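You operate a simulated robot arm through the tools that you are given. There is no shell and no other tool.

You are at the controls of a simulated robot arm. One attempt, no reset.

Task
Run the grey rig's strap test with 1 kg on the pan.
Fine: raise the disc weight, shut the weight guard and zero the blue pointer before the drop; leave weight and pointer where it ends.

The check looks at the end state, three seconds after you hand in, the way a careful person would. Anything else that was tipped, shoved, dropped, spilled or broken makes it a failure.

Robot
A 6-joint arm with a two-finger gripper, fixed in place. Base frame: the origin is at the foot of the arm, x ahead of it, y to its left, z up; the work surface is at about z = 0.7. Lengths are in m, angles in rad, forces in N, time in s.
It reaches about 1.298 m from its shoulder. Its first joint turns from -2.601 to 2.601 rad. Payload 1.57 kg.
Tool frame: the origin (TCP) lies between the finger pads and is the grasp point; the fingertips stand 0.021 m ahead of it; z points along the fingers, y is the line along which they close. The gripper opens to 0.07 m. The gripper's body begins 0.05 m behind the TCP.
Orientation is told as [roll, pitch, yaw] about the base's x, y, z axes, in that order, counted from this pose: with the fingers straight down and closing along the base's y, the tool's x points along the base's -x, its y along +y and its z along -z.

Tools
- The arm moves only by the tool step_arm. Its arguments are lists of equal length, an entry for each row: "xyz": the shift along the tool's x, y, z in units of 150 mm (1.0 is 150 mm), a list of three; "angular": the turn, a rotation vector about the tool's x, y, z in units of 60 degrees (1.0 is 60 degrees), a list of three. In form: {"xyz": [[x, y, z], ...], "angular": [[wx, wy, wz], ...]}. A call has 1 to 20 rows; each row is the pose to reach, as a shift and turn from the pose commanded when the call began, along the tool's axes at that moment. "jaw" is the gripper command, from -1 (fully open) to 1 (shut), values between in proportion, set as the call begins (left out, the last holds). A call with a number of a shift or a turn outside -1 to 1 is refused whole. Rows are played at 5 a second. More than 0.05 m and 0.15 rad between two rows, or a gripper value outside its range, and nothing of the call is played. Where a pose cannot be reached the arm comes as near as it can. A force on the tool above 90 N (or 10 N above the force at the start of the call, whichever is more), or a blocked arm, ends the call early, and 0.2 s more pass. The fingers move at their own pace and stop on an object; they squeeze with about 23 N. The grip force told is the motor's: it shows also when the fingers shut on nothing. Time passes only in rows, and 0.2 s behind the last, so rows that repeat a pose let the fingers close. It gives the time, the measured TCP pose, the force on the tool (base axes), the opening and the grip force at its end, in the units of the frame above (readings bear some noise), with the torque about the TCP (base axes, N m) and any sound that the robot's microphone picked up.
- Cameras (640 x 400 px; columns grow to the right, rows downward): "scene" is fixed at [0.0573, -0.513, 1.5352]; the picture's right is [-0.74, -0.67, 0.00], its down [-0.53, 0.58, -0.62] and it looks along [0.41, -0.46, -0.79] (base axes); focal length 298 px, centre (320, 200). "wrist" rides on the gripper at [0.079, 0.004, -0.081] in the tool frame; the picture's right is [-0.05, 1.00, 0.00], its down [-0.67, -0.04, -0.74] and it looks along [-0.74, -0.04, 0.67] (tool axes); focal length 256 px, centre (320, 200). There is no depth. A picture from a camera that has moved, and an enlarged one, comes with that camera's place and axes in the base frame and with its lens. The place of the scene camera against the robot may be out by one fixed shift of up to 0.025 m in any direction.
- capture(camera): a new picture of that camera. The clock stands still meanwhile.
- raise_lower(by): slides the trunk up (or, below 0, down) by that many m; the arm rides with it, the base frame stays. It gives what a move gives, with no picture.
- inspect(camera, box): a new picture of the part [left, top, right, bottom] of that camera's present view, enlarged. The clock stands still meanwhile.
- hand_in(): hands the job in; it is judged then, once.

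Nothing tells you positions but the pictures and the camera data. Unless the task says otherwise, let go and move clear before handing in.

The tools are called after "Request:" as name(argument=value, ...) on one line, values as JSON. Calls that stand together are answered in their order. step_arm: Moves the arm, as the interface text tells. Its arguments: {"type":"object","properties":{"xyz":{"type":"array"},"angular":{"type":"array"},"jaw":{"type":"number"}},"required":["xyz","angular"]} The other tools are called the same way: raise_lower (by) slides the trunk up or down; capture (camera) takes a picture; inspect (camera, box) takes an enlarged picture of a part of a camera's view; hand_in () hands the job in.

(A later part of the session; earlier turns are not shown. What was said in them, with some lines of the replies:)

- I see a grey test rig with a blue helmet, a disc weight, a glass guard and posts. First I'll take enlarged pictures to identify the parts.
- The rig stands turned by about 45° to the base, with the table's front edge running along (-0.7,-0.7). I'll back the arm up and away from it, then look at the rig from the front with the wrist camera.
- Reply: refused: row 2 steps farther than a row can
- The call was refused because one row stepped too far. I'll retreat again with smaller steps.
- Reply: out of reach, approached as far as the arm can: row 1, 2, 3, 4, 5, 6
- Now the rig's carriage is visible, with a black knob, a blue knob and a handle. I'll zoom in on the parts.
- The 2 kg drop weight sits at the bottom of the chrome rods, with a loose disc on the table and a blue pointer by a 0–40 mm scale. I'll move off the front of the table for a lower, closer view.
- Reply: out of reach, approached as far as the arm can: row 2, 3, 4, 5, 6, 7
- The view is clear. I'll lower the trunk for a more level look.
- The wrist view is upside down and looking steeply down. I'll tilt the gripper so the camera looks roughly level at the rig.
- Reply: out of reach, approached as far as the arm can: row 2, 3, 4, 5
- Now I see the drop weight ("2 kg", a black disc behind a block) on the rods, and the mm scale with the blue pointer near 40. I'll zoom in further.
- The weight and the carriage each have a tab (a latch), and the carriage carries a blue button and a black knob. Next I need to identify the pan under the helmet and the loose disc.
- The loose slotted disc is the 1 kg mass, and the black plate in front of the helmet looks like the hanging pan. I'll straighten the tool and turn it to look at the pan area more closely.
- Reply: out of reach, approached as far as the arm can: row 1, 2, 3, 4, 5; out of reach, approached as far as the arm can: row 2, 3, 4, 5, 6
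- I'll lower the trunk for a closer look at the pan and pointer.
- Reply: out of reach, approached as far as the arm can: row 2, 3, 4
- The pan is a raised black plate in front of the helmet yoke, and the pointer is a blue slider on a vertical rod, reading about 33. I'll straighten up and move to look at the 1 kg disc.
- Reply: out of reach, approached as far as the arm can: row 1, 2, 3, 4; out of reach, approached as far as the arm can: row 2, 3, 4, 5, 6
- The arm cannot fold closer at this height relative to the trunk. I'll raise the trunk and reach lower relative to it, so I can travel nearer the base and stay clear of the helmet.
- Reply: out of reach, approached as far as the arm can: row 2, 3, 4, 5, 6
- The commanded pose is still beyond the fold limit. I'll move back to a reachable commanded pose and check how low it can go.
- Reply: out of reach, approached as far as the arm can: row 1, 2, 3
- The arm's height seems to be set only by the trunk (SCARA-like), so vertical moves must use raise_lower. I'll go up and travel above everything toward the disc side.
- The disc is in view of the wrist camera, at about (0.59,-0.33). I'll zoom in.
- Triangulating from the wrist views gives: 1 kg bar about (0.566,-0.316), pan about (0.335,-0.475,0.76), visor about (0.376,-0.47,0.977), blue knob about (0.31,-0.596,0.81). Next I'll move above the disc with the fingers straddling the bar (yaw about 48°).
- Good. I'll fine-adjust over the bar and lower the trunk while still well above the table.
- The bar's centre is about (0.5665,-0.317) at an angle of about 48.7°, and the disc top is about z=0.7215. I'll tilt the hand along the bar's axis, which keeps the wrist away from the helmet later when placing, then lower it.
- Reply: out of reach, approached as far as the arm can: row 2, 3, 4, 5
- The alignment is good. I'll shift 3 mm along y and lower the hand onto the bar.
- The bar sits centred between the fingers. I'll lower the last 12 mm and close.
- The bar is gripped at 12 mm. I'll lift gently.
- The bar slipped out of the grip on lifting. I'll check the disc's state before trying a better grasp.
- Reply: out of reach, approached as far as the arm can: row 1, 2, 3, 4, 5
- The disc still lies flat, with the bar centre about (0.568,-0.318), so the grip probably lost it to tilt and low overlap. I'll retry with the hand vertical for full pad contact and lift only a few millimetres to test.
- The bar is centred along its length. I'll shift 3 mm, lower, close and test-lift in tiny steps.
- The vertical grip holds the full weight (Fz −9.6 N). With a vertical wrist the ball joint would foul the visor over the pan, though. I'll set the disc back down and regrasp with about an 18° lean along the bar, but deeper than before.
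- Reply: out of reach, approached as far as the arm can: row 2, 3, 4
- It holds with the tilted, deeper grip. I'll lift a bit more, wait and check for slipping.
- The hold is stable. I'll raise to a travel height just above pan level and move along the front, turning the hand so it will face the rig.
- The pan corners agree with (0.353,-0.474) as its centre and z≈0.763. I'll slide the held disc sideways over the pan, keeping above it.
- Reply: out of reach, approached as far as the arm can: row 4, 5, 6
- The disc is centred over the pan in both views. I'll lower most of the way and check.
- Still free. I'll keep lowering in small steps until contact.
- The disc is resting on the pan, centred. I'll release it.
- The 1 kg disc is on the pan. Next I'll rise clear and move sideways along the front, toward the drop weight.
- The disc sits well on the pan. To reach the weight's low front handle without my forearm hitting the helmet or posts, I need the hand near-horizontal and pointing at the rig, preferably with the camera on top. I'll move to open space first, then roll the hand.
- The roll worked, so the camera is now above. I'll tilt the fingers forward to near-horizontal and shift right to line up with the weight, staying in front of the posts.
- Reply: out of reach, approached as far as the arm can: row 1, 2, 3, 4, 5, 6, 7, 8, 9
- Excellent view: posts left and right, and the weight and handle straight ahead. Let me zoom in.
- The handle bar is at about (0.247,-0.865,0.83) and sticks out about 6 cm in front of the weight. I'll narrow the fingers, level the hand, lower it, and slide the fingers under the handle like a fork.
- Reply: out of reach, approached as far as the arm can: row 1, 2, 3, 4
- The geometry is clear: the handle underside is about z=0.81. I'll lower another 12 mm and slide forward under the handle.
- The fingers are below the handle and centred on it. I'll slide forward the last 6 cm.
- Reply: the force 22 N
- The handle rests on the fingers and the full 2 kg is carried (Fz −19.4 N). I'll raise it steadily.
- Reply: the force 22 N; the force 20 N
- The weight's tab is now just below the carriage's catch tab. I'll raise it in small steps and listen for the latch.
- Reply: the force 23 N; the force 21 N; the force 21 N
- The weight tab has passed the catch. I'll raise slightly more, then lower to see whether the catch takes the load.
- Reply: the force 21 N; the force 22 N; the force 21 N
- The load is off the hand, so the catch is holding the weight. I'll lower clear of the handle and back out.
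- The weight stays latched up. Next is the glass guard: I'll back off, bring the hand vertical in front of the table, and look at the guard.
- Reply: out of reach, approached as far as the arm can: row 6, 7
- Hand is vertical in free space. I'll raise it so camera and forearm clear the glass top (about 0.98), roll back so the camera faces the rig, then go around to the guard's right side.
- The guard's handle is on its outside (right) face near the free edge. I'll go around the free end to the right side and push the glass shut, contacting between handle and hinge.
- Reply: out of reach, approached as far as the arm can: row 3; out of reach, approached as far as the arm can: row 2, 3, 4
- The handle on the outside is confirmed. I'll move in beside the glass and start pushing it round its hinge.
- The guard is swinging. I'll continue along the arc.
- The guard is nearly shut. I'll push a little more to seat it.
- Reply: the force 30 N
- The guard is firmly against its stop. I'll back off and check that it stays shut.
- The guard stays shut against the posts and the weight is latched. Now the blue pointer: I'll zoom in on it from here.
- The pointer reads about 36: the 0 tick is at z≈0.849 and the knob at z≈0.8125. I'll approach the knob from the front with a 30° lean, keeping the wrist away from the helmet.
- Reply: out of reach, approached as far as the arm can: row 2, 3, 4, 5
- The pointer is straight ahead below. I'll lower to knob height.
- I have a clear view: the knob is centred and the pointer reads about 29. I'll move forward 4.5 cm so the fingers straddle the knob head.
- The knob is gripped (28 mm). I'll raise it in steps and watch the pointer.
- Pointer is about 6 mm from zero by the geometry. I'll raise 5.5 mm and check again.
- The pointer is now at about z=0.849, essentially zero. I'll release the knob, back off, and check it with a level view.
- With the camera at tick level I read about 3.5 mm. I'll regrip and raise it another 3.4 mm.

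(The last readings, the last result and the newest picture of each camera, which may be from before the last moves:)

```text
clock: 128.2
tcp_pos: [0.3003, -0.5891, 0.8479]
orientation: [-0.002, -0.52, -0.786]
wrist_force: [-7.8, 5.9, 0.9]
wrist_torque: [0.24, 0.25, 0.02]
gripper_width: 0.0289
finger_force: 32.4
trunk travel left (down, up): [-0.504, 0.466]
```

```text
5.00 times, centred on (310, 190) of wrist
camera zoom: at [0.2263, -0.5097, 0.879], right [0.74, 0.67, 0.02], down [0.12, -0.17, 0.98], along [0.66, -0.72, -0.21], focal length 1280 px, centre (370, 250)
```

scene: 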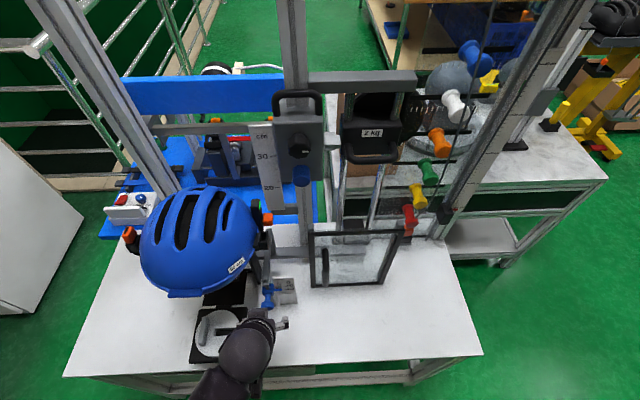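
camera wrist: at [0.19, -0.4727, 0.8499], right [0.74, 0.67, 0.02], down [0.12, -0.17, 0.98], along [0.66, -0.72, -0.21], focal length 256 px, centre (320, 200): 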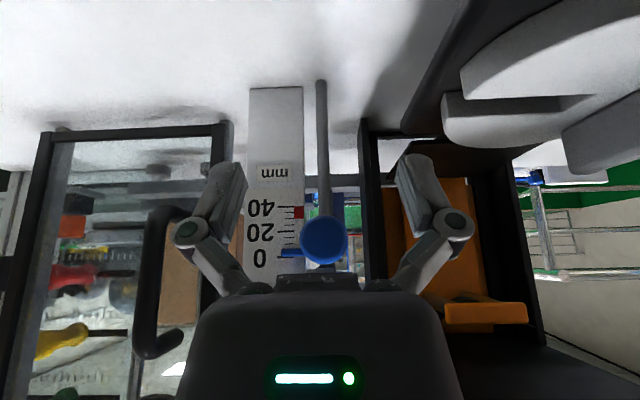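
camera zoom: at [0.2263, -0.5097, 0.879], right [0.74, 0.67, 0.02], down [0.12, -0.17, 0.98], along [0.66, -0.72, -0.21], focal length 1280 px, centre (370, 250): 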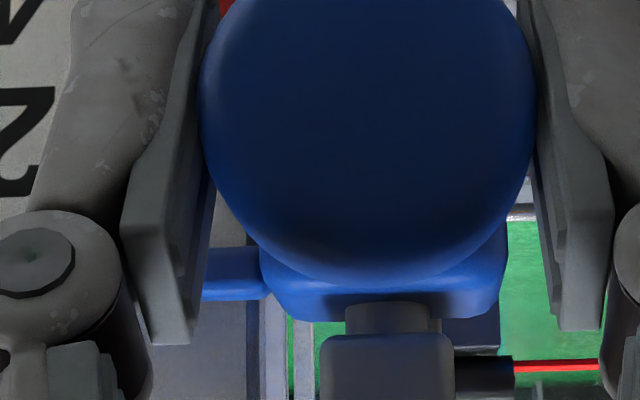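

Request:
step_arm(xyz=[[0, 0, 0], [0, 0, 0], [0, 0, 0], [0, 0, 0], [0, 0, 0]], angular=[[0, 0, 0], [0, 0, 0], [0, 0, 0], [0, 0, 0], [0, 0, 0]], jaw=-1)

Request:
step_arm(xyz=[[0.1, 0, -0.058], [0.2, 0, -0.115], [0.3, 0, -0.173], [0.3, 0, -0.173]], angular=[[0, 0, 0], [0, 0, 0], [0, 0, 0], [0, 0, 0]])

Request:
raise_lower(by=-0.028)

Request:
inspect(camera="wrist", box=[240, 160, 370, 280])

```text
clock: 129.4
tcp_pos: [0.3006, -0.5907, 0.8476]
orientation: [0.0, -0.52, -0.785]
wrist_force: [0.4, -0.1, -0.1]
wrist_torque: [0.01, -0.04, 0.02]
gripper_width: 0.07
finger_force: 0.0
trunk travel left (down, up): [-0.504, 0.466]
```

```text
clock: 130.4
tcp_pos: [0.265, -0.5541, 0.8487]
orientation: [-0.004, -0.517, -0.784]
wrist_force: [1.4, 0.2, 0.1]
wrist_torque: [0.01, 0.01, 0.0]
gripper_width: 0.0701
finger_force: 0.1
trunk travel left (down, up): [-0.504, 0.466]
```

```text
clock: 131.1
tcp_pos: [0.2637, -0.5552, 0.8185]
orientation: [-0.002, -0.519, -0.786]
wrist_force: [-0.1, 0.5, -0.4]
wrist_torque: [-0.01, -0.02, -0.03]
gripper_width: 0.07
finger_force: 0.0
trunk travel left (down, up): [-0.476, 0.494]
```

```text
3.33 times, centred on (305, 220) of wrist
camera zoom: at [0.191, -0.4735, 0.8505], right [0.74, 0.67, 0.02], down [0.12, -0.17, 0.98], along [0.66, -0.72, -0.21], focal length 853 px, centre (370, 133)
```

zoom: 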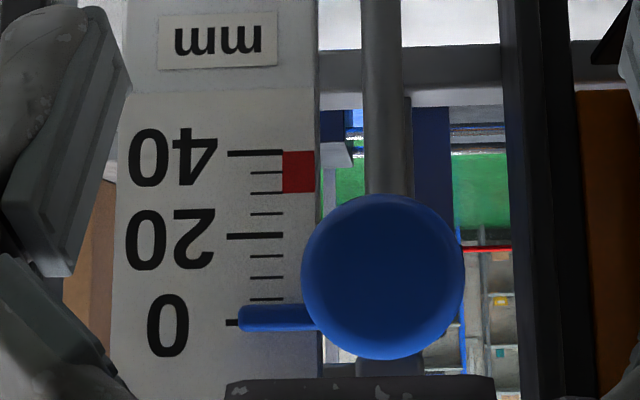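

Now it reads about 1 mm. One more small correction will bring it exactly to zero.

Request:
raise_lower(by=0.028)

Request:
step_arm(xyz=[[-0.1, 0, 0.058], [-0.2, 0, 0.115], [-0.3, 0, 0.173], [-0.3, 0, 0.173]], angular=[[0, 0, 0], [0, 0, 0], [0, 0, 0], [0, 0, 0]])

Request:
step_arm(xyz=[[0, 0, 0], [0, 0, 0], [0, 0, 0], [0, 0, 0], [0, 0, 0]], angular=[[0, 0, 0], [0, 0, 0], [0, 0, 0], [0, 0, 0], [0, 0, 0]], jaw=1)

Request:
raise_lower(by=0.0016)

Request:
step_arm(xyz=[[0, 0, 0], [0, 0, 0], [0, 0, 0], [0, 0, 0], [0, 0, 0]], angular=[[0, 0, 0], [0, 0, 0], [0, 0, 0], [0, 0, 0], [0, 0, 0]], jaw=-1)

Request:
step_arm(xyz=[[0.1, 0, -0.058], [0.2, 0, -0.115], [0.3, 0, -0.173], [0.3, 0, -0.173]], angular=[[0, 0, 0], [0, 0, 0], [0, 0, 0], [0, 0, 0]])

Request:
raise_lower(by=-0.029)

Request:
inspect(camera="wrist", box=[240, 160, 370, 280])

```text
clock: 131.8
tcp_pos: [0.2656, -0.5544, 0.8462]
orientation: [-0.003, -0.519, -0.786]
wrist_force: [0.8, 0.2, -0.6]
wrist_torque: [0.02, -0.03, 0.01]
gripper_width: 0.07
finger_force: 0.0
trunk travel left (down, up): [-0.504, 0.466]
```

```text
clock: 132.8
tcp_pos: [0.3009, -0.5902, 0.8471]
orientation: [-0.002, -0.517, -0.785]
wrist_force: [-0.1, -0.2, -0.8]
wrist_torque: [-0.02, 0.0, 0.0]
gripper_width: 0.0698
finger_force: 0.0
trunk travel left (down, up): [-0.504, 0.466]
```

```text
clock: 134.1
tcp_pos: [0.299, -0.59, 0.8479]
orientation: [-0.002, -0.517, -0.785]
wrist_force: [-6.1, 6.4, -0.9]
wrist_torque: [0.17, 0.19, -0.01]
gripper_width: 0.0282
finger_force: 32.2
trunk travel left (down, up): [-0.504, 0.466]
```

```text
clock: 134.6
tcp_pos: [0.3006, -0.5896, 0.8496]
orientation: [-0.002, -0.517, -0.784]
wrist_force: [-6.1, 7.6, -0.4]
wrist_torque: [0.18, 0.23, -0.02]
gripper_width: 0.0285
finger_force: 32.2
trunk travel left (down, up): [-0.506, 0.464]
```

```text
clock: 135.8
tcp_pos: [0.3017, -0.5904, 0.8497]
orientation: [-0.004, -0.519, -0.785]
wrist_force: [-0.6, -0.6, -1.0]
wrist_torque: [0.01, 0.0, 0.01]
gripper_width: 0.0701
finger_force: 0.0
trunk travel left (down, up): [-0.506, 0.464]
```

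```text
clock: 136.8
tcp_pos: [0.2639, -0.5545, 0.8498]
orientation: [-0.003, -0.518, -0.785]
wrist_force: [0.3, 0.4, 0.8]
wrist_torque: [0.01, 0.0, 0.02]
gripper_width: 0.0701
finger_force: 0.0
trunk travel left (down, up): [-0.506, 0.464]
```

```text
clock: 137.5
tcp_pos: [0.2662, -0.5551, 0.8195]
orientation: [-0.001, -0.518, -0.786]
wrist_force: [-0.1, -0.2, 0.2]
wrist_torque: [-0.01, 0.03, -0.04]
gripper_width: 0.0698
finger_force: 0.1
trunk travel left (down, up): [-0.477, 0.493]
```

```text
3.33 times, centred on (305, 220) of wrist
camera zoom: at [0.1912, -0.474, 0.8511], right [0.74, 0.67, 0.02], down [0.12, -0.17, 0.98], along [0.66, -0.72, -0.21], focal length 853 px, centre (370, 133)
```

zoom: 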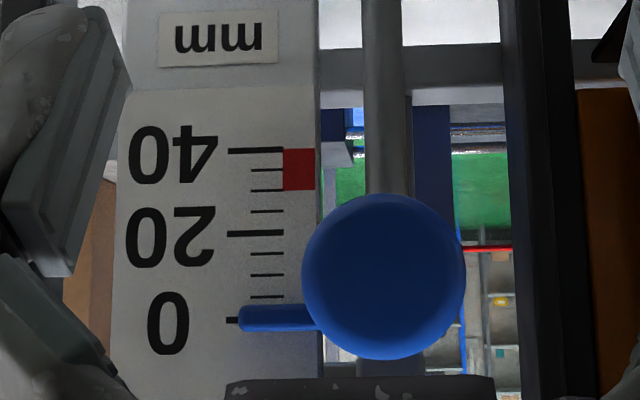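

The pointer sits on zero, the weight is latched, the guard is shut, and 1 kg is on the pan. Now I'll go up and line up with the blue release button on the carriage.

Request:
raise_lower(by=0.206)

Request:
step_arm(xyz=[[0, -0.2, 0], [0, -0.4, 0], [0, -0.633, 0], [-0.09, -0.633, 0.05], [-0.17, -0.633, 0.1], [-0.17, -0.633, 0.1]], angular=[[0, 0, 0], [0, 0, 0], [0, 0, 0], [0, 0, 0], [0, 0, 0], [0, 0, 0]], jaw=1)

Request:
step_arm(xyz=[[0, 0, 0], [0, 0, 0], [0, 0, 0], [0, 0, 0], [0, 0, 0]], angular=[[0, -0.125, 0], [0, -0.25, 0], [0, -0.375, 0], [0, -0.5, 0], [0, -0.5, 0]])

Request:
capture(camera="wrist")

Request:
capture(camera="scene")

```text
clock: 139.7
tcp_pos: [0.2653, -0.5545, 1.026]
orientation: [-0.002, -0.519, -0.787]
wrist_force: [0.3, -1.1, -0.4]
wrist_torque: [-0.02, 0.02, 0.06]
gripper_width: 0.07
finger_force: 0.1
trunk travel left (down, up): [-0.683, 0.287]
```

```text
clock: 141.1
tcp_pos: [0.2179, -0.6449, 1.0271]
orientation: [-0.002, -0.518, -0.786]
wrist_force: [-0.2, -0.4, 0.1]
wrist_torque: [-0.01, -0.03, 0.05]
gripper_width: 0.0002
finger_force: 23.0
trunk travel left (down, up): [-0.683, 0.287]
```

```text
clock: 142.3
tcp_pos: [0.218, -0.6419, 1.093]
orientation: [-0.006, -1.041, -0.783]
wrist_force: [-0.2, 0.3, 0.6]
wrist_torque: [-0.01, 0.01, 0.01]
gripper_width: 0.0
finger_force: 23.0
out of reach, approached as far as the arm can: row 1, 2, 3, 4, 5
trunk travel left (down, up): [-0.683, 0.287]
```

```text
taken
camera wrist: at [0.1433, -0.5618, 1.0661], right [0.73, 0.69, 0.04], down [-0.24, 0.19, 0.95], along [0.64, -0.7, 0.31], focal length 256 px, centre (320, 200)
```

wrist: 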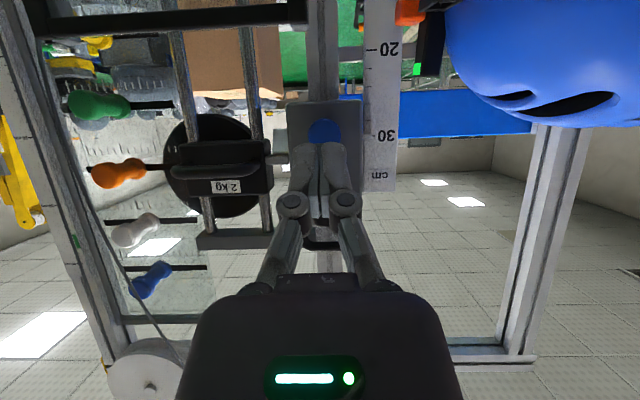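

```text
taken
```

scene: 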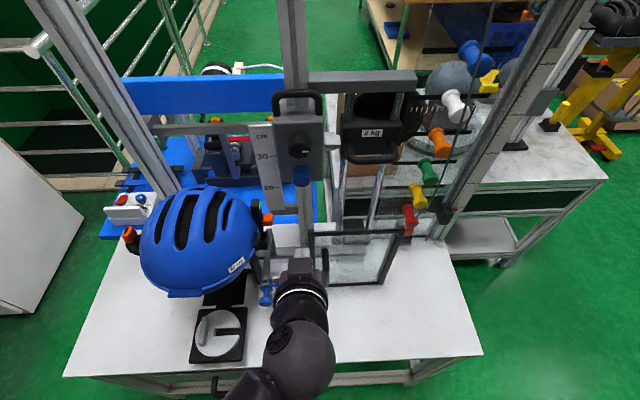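

The fingertips are level with the blue button, straight ahead. I'll advance to just in front of it.

Request:
step_arm(xyz=[[-0.1, 0, 0.17], [-0.2, 0, 0.34], [-0.3, 0, 0.51], [-0.42, 0, 0.72], [-0.42, 0, 0.72]], angular=[[0, 0, 0], [0, 0, 0], [0, 0, 0], [0, 0, 0], [0, 0, 0]])

Request:
capture(camera="wrist")

Request:
inspect(camera="scene", box=[250, 100, 410, 220])

```text
clock: 143.5
tcp_pos: [0.3085, -0.7299, 1.0919]
orientation: [-0.003, -1.039, -0.785]
wrist_force: [-0.2, -0.5, 0.3]
wrist_torque: [0.03, 0.02, -0.01]
gripper_width: 0.0
finger_force: 23.1
trunk travel left (down, up): [-0.683, 0.287]
```

```text
taken
camera wrist: at [0.234, -0.6481, 1.0661], right [0.73, 0.69, 0.04], down [-0.24, 0.19, 0.95], along [0.65, -0.7, 0.3], focal length 256 px, centre (320, 200)
```

wrist: 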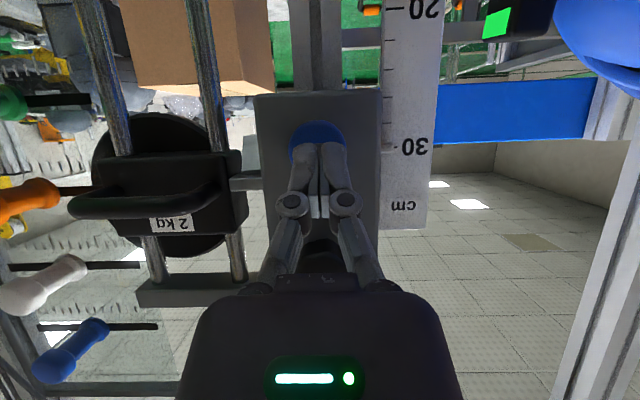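

```text
3.33 times, centred on (330, 160) of scene
camera zoom: at [0.0573, -0.513, 1.5352], right [-0.74, -0.67, 0.0], down [-0.53, 0.58, -0.62], along [0.41, -0.46, -0.79], focal length 992 px, centre (287, 333)
```

zoom: 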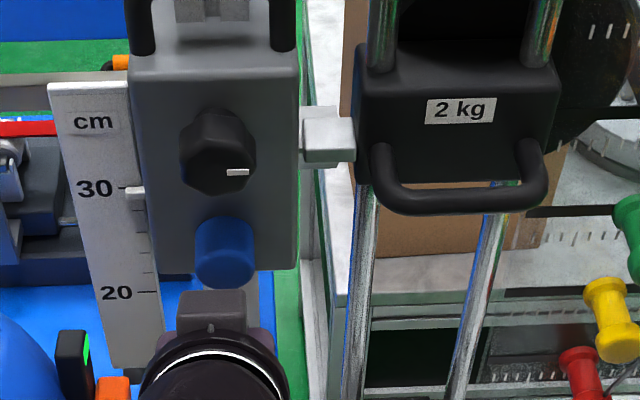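

Request:
step_arm(xyz=[[-0.034, 0, 0.058], [-0.067, 0, 0.115], [-0.1, 0, 0.173]], angular=[[0, 0, 0], [0, 0, 0], [0, 0, 0]])

Request:
inspect(camera="wrist", box=[220, 80, 420, 240])

```text
clock: 144.3
tcp_pos: [0.3281, -0.75, 1.0941]
orientation: [-0.003, -1.041, -0.782]
wrist_force: [-3.9, 3.4, -1.4]
wrist_torque: [0.03, 0.05, -0.05]
gripper_width: 0.0
finger_force: 28.7
trunk travel left (down, up): [-0.683, 0.287]
```

```text
2.50 times, centred on (320, 160) of wrist
camera zoom: at [0.2541, -0.6688, 1.0662], right [0.73, 0.69, 0.04], down [-0.24, 0.19, 0.95], along [0.65, -0.7, 0.3], focal length 640 px, centre (320, 300)
```

zoom: 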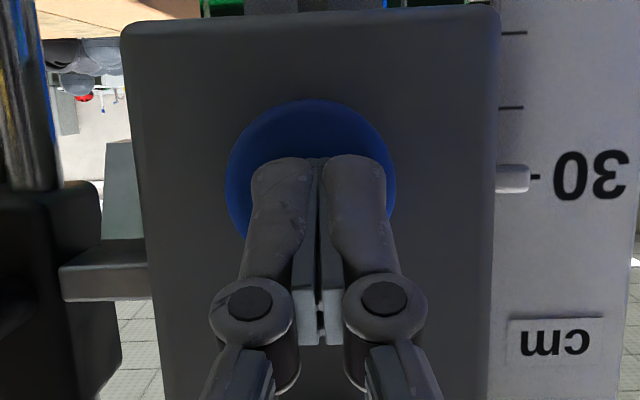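

Contact with the button (about 5 N). I'll press further.

Request:
step_arm(xyz=[[-0.017, 0, 0.029], [-0.027, 0, 0.046], [-0.027, 0, 0.046]], angular=[[0, 0, 0], [0, 0, 0], [0, 0, 0]])

Request:
inspect(camera="wrist", box=[120, 80, 420, 280])

```text
clock: 145.1
tcp_pos: [0.3354, -0.7544, 1.0934]
orientation: [-0.002, -1.041, -0.782]
wrist_force: [-4.2, 6.2, -1.7]
wrist_torque: [0.05, 0.01, 0.02]
gripper_width: 0.0061
finger_force: 27.8
trunk travel left (down, up): [-0.683, 0.287]
```

```text
2.00 times, centred on (270, 180) of wrist
camera zoom: at [0.2595, -0.6742, 1.0664], right [0.73, 0.69, 0.04], down [-0.24, 0.19, 0.95], along [0.64, -0.7, 0.3], focal length 512 px, centre (420, 240)
```

zoom: 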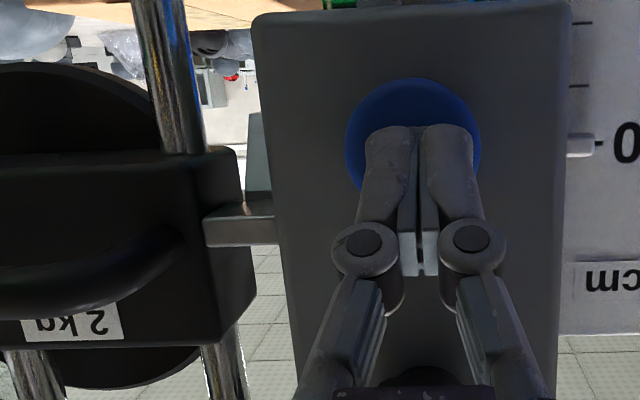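

The button is yielding like a spring. I'll keep pressing.

Request:
step_arm(xyz=[[-0.017, 0, 0.029], [-0.034, 0, 0.058], [-0.034, 0, 0.058]], angular=[[0, 0, 0], [0, 0, 0], [0, 0, 0]])

Request:
capture(camera="wrist")

Request:
capture(camera="scene")

```text
clock: 145.9
tcp_pos: [0.3404, -0.7618, 1.0945]
orientation: [-0.004, -1.041, -0.783]
wrist_force: [-3.1, 6.0, 2.8]
wrist_torque: [-0.05, -0.03, 0.04]
gripper_width: 0.006
finger_force: 28.6
trunk travel left (down, up): [-0.683, 0.287]
heard: click
```

```text
taken
camera wrist: at [0.2663, -0.6812, 1.0667], right [0.73, 0.69, 0.04], down [-0.24, 0.19, 0.95], along [0.64, -0.7, 0.3], focal length 256 px, centre (320, 200)
```

wrist: 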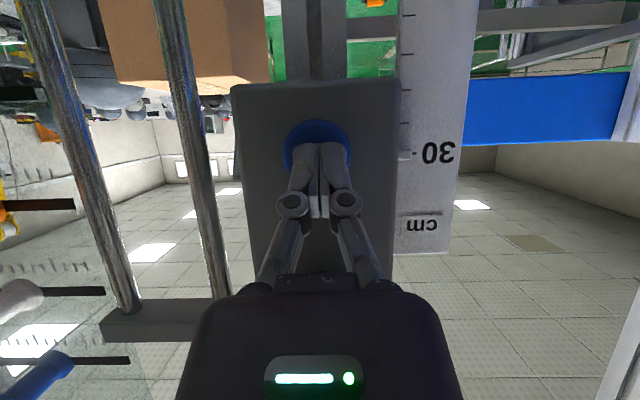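

```text
taken
```

scene: 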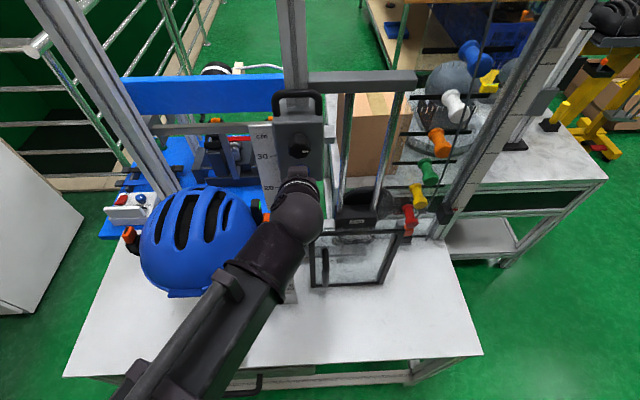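

Click: the weight dropped. I'll back off from the button and inspect the result.

Request:
step_arm(xyz=[[0.1, 0, -0.173], [0.2, 0, -0.346], [0.3, 0, -0.52], [0.4, 0, -0.69], [0.48, 0, -0.83], [0.48, 0, -0.83]], angular=[[0, 0, 0], [0, 0, 0], [0, 0, 0], [0, 0, 0], [0, 0, 0], [0, 0, 0]])

Request:
capture(camera="scene")

Request:
inspect(camera="scene", box=[180, 220, 420, 370])

Request:
capture(camera="wrist")

```text
clock: 147.3
tcp_pos: [0.2391, -0.6609, 1.0937]
orientation: [-0.004, -1.041, -0.781]
wrist_force: [-0.2, -0.1, -0.1]
wrist_torque: [0.01, -0.04, -0.01]
gripper_width: 0.0
finger_force: 28.8
trunk travel left (down, up): [-0.683, 0.287]
```

```text
taken
```

scene: 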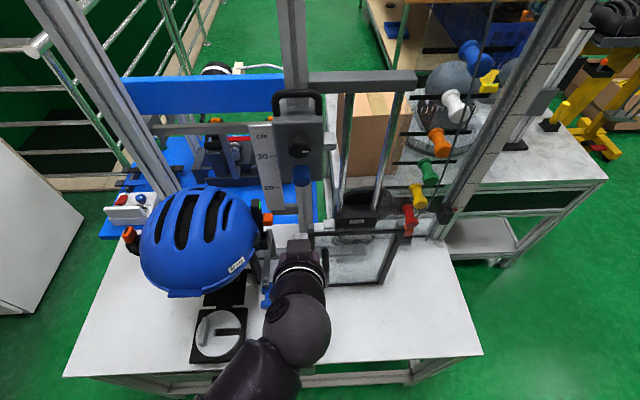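

```text
2.67 times, centred on (300, 295) of scene
camera zoom: at [0.0573, -0.513, 1.5352], right [-0.74, -0.67, 0.0], down [-0.53, 0.58, -0.62], along [0.41, -0.46, -0.79], focal length 794 px, centre (373, -53)
```

zoom: 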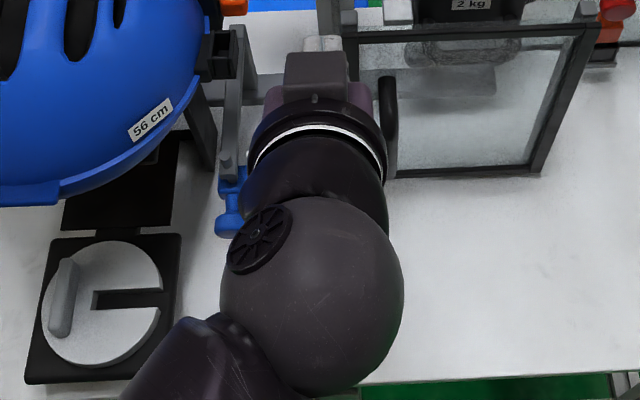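

```text
taken
camera wrist: at [0.1649, -0.5804, 1.066], right [0.73, 0.69, 0.04], down [-0.24, 0.19, 0.95], along [0.65, -0.7, 0.3], focal length 256 px, centre (320, 200)
```

wrist: 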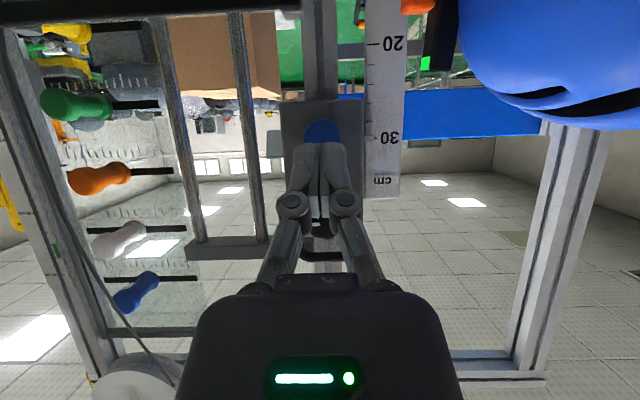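

The weight is down behind the shut guard and the disc is still on the pan. I'll move aside to see the pointer.

Request:
step_arm(xyz=[[0, -0.2, 0], [0, -0.4, 0], [0, -0.6, 0], [0, -0.8, 0], [0, -1.0, 0], [0, -1.0, 0]], angular=[[0, 0.125, 0], [0, 0.25, 0], [0, 0.375, 0], [0, 0.5, 0], [0, 0.5, 0], [0, 0.5, 0]])

Request:
capture(camera="wrist")

Request:
inspect(camera="scene", box=[240, 220, 320, 320])

Request:
capture(camera="scene")

```text
clock: 148.7
tcp_pos: [0.1348, -0.7657, 1.0265]
orientation: [-0.001, -0.515, -0.784]
wrist_force: [-0.2, 0.2, -0.7]
wrist_torque: [-0.02, 0.04, -0.03]
gripper_width: 0.0
finger_force: 28.1
out of reach, approached as far as the arm can: row 1, 2, 3, 4, 5, 6
trunk travel left (down, up): [-0.683, 0.287]
```

```text
taken
camera wrist: at [0.0608, -0.6845, 1.0571], right [0.74, 0.67, 0.02], down [0.13, -0.17, 0.98], along [0.66, -0.72, -0.21], focal length 256 px, centre (320, 200)
```

wrist: 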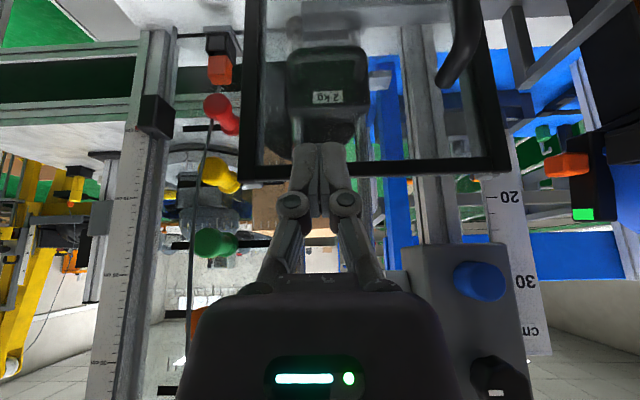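

```text
4.00 times, centred on (280, 270) of scene
camera zoom: at [0.0573, -0.513, 1.5352], right [-0.74, -0.67, 0.0], down [-0.53, 0.58, -0.62], along [0.41, -0.46, -0.79], focal length 1191 px, centre (480, -80)
```

zoom: 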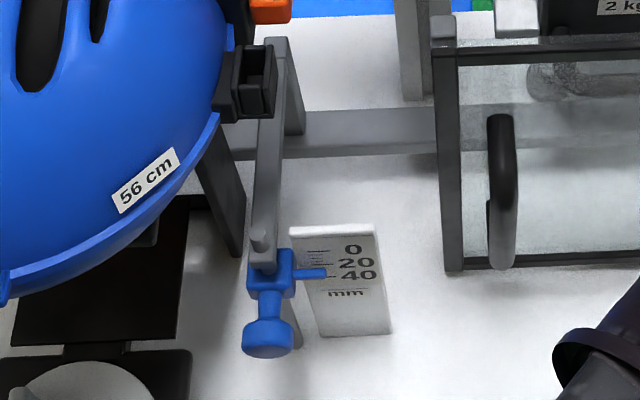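

```text
taken
```

scene: 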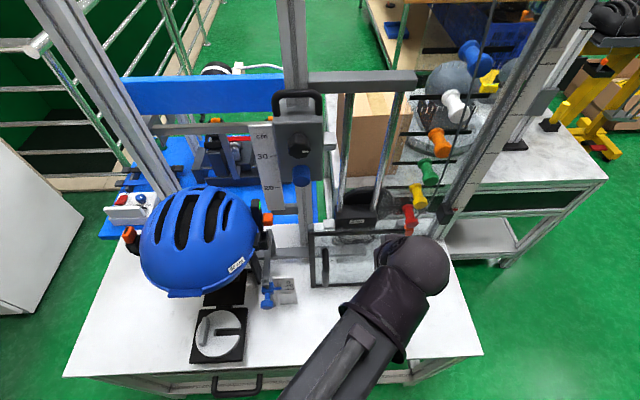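

The pointer was at 0 before the drop and now shows a deflection of about 16 mm. The weight is down, the guard shut, and the 1 kg disc on the pan. I'll retreat clear of the rig and do a final check.

Request:
step_arm(xyz=[[0.15, -0.1, -0.087], [0.3, -0.2, -0.173], [0.5, -0.3, -0.29], [0.65, -0.4, -0.375], [0.65, -0.4, -0.375]], angular=[[0, 0, 0], [0, 0, 0], [0, 0, 0], [0, 0, 0], [0, 0, 0]], jaw=-1)

Request:
capture(camera="wrist")

Request:
capture(camera="scene")

Request:
inspect(camera="scene", box=[180, 200, 420, 370])

```text
clock: 149.9
tcp_pos: [0.0143, -0.7248, 1.0259]
orientation: [-0.002, -0.518, -0.785]
wrist_force: [0.4, -0.1, -1.5]
wrist_torque: [0.01, -0.01, -0.01]
gripper_width: 0.07
finger_force: 0.1
trunk travel left (down, up): [-0.683, 0.287]
```

```text
taken
camera wrist: at [-0.0597, -0.6445, 1.0571], right [0.74, 0.67, 0.02], down [0.12, -0.17, 0.98], along [0.66, -0.72, -0.21], focal length 256 px, centre (320, 200)
```

wrist: 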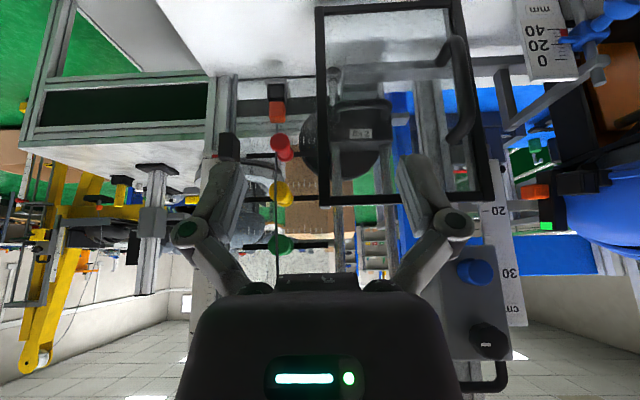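

```text
taken
```

scene: 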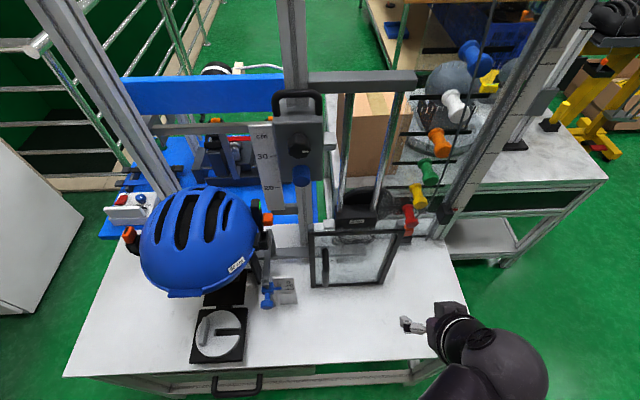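

```text
2.35 times, centred on (300, 285) of scene
camera zoom: at [0.0573, -0.513, 1.5352], right [-0.74, -0.67, 0.0], down [-0.53, 0.58, -0.62], along [0.41, -0.46, -0.79], focal length 700 px, centre (367, 0)
```

zoom: 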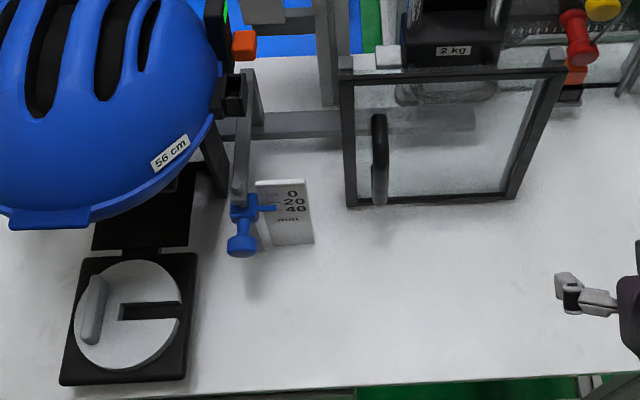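

The final state: 1 kg disc flat on the pan, drop weight fallen and resting at the bottom, guard shut, pointer left where the drop pushed it, hand clear. Nothing else looks moved, so I'm handing in.

Request:
hand_in()

```text
The job is handed in.
```

I ran the grey rig's strap test with 1 kg on the pan and handed it in; no result came back beyond confirmation that it was received.

- **1 kg disc:** it is resting flat in the middle of the pan. My first grip slipped off its bar on the table and nudged it slightly, before I regripped it deeper.
- **Drop weight:** I lifted the 2 kg disc weight by its handle until the carriage catch held it, with the carriage left at the 30 cm mark. Pressing the blue button released it with a click, and it is now resting at the bottom.
- **Weight guard:** it was shut firmly against its stop before the drop and is still shut.
- **Blue pointer:** it stood on 0, to within about half a millimetre, before the drop. It now reads roughly 16 mm, estimated from the overhead camera, and I left it there.

The arm is clear of the rig, and nothing else looked moved in the last pictures.
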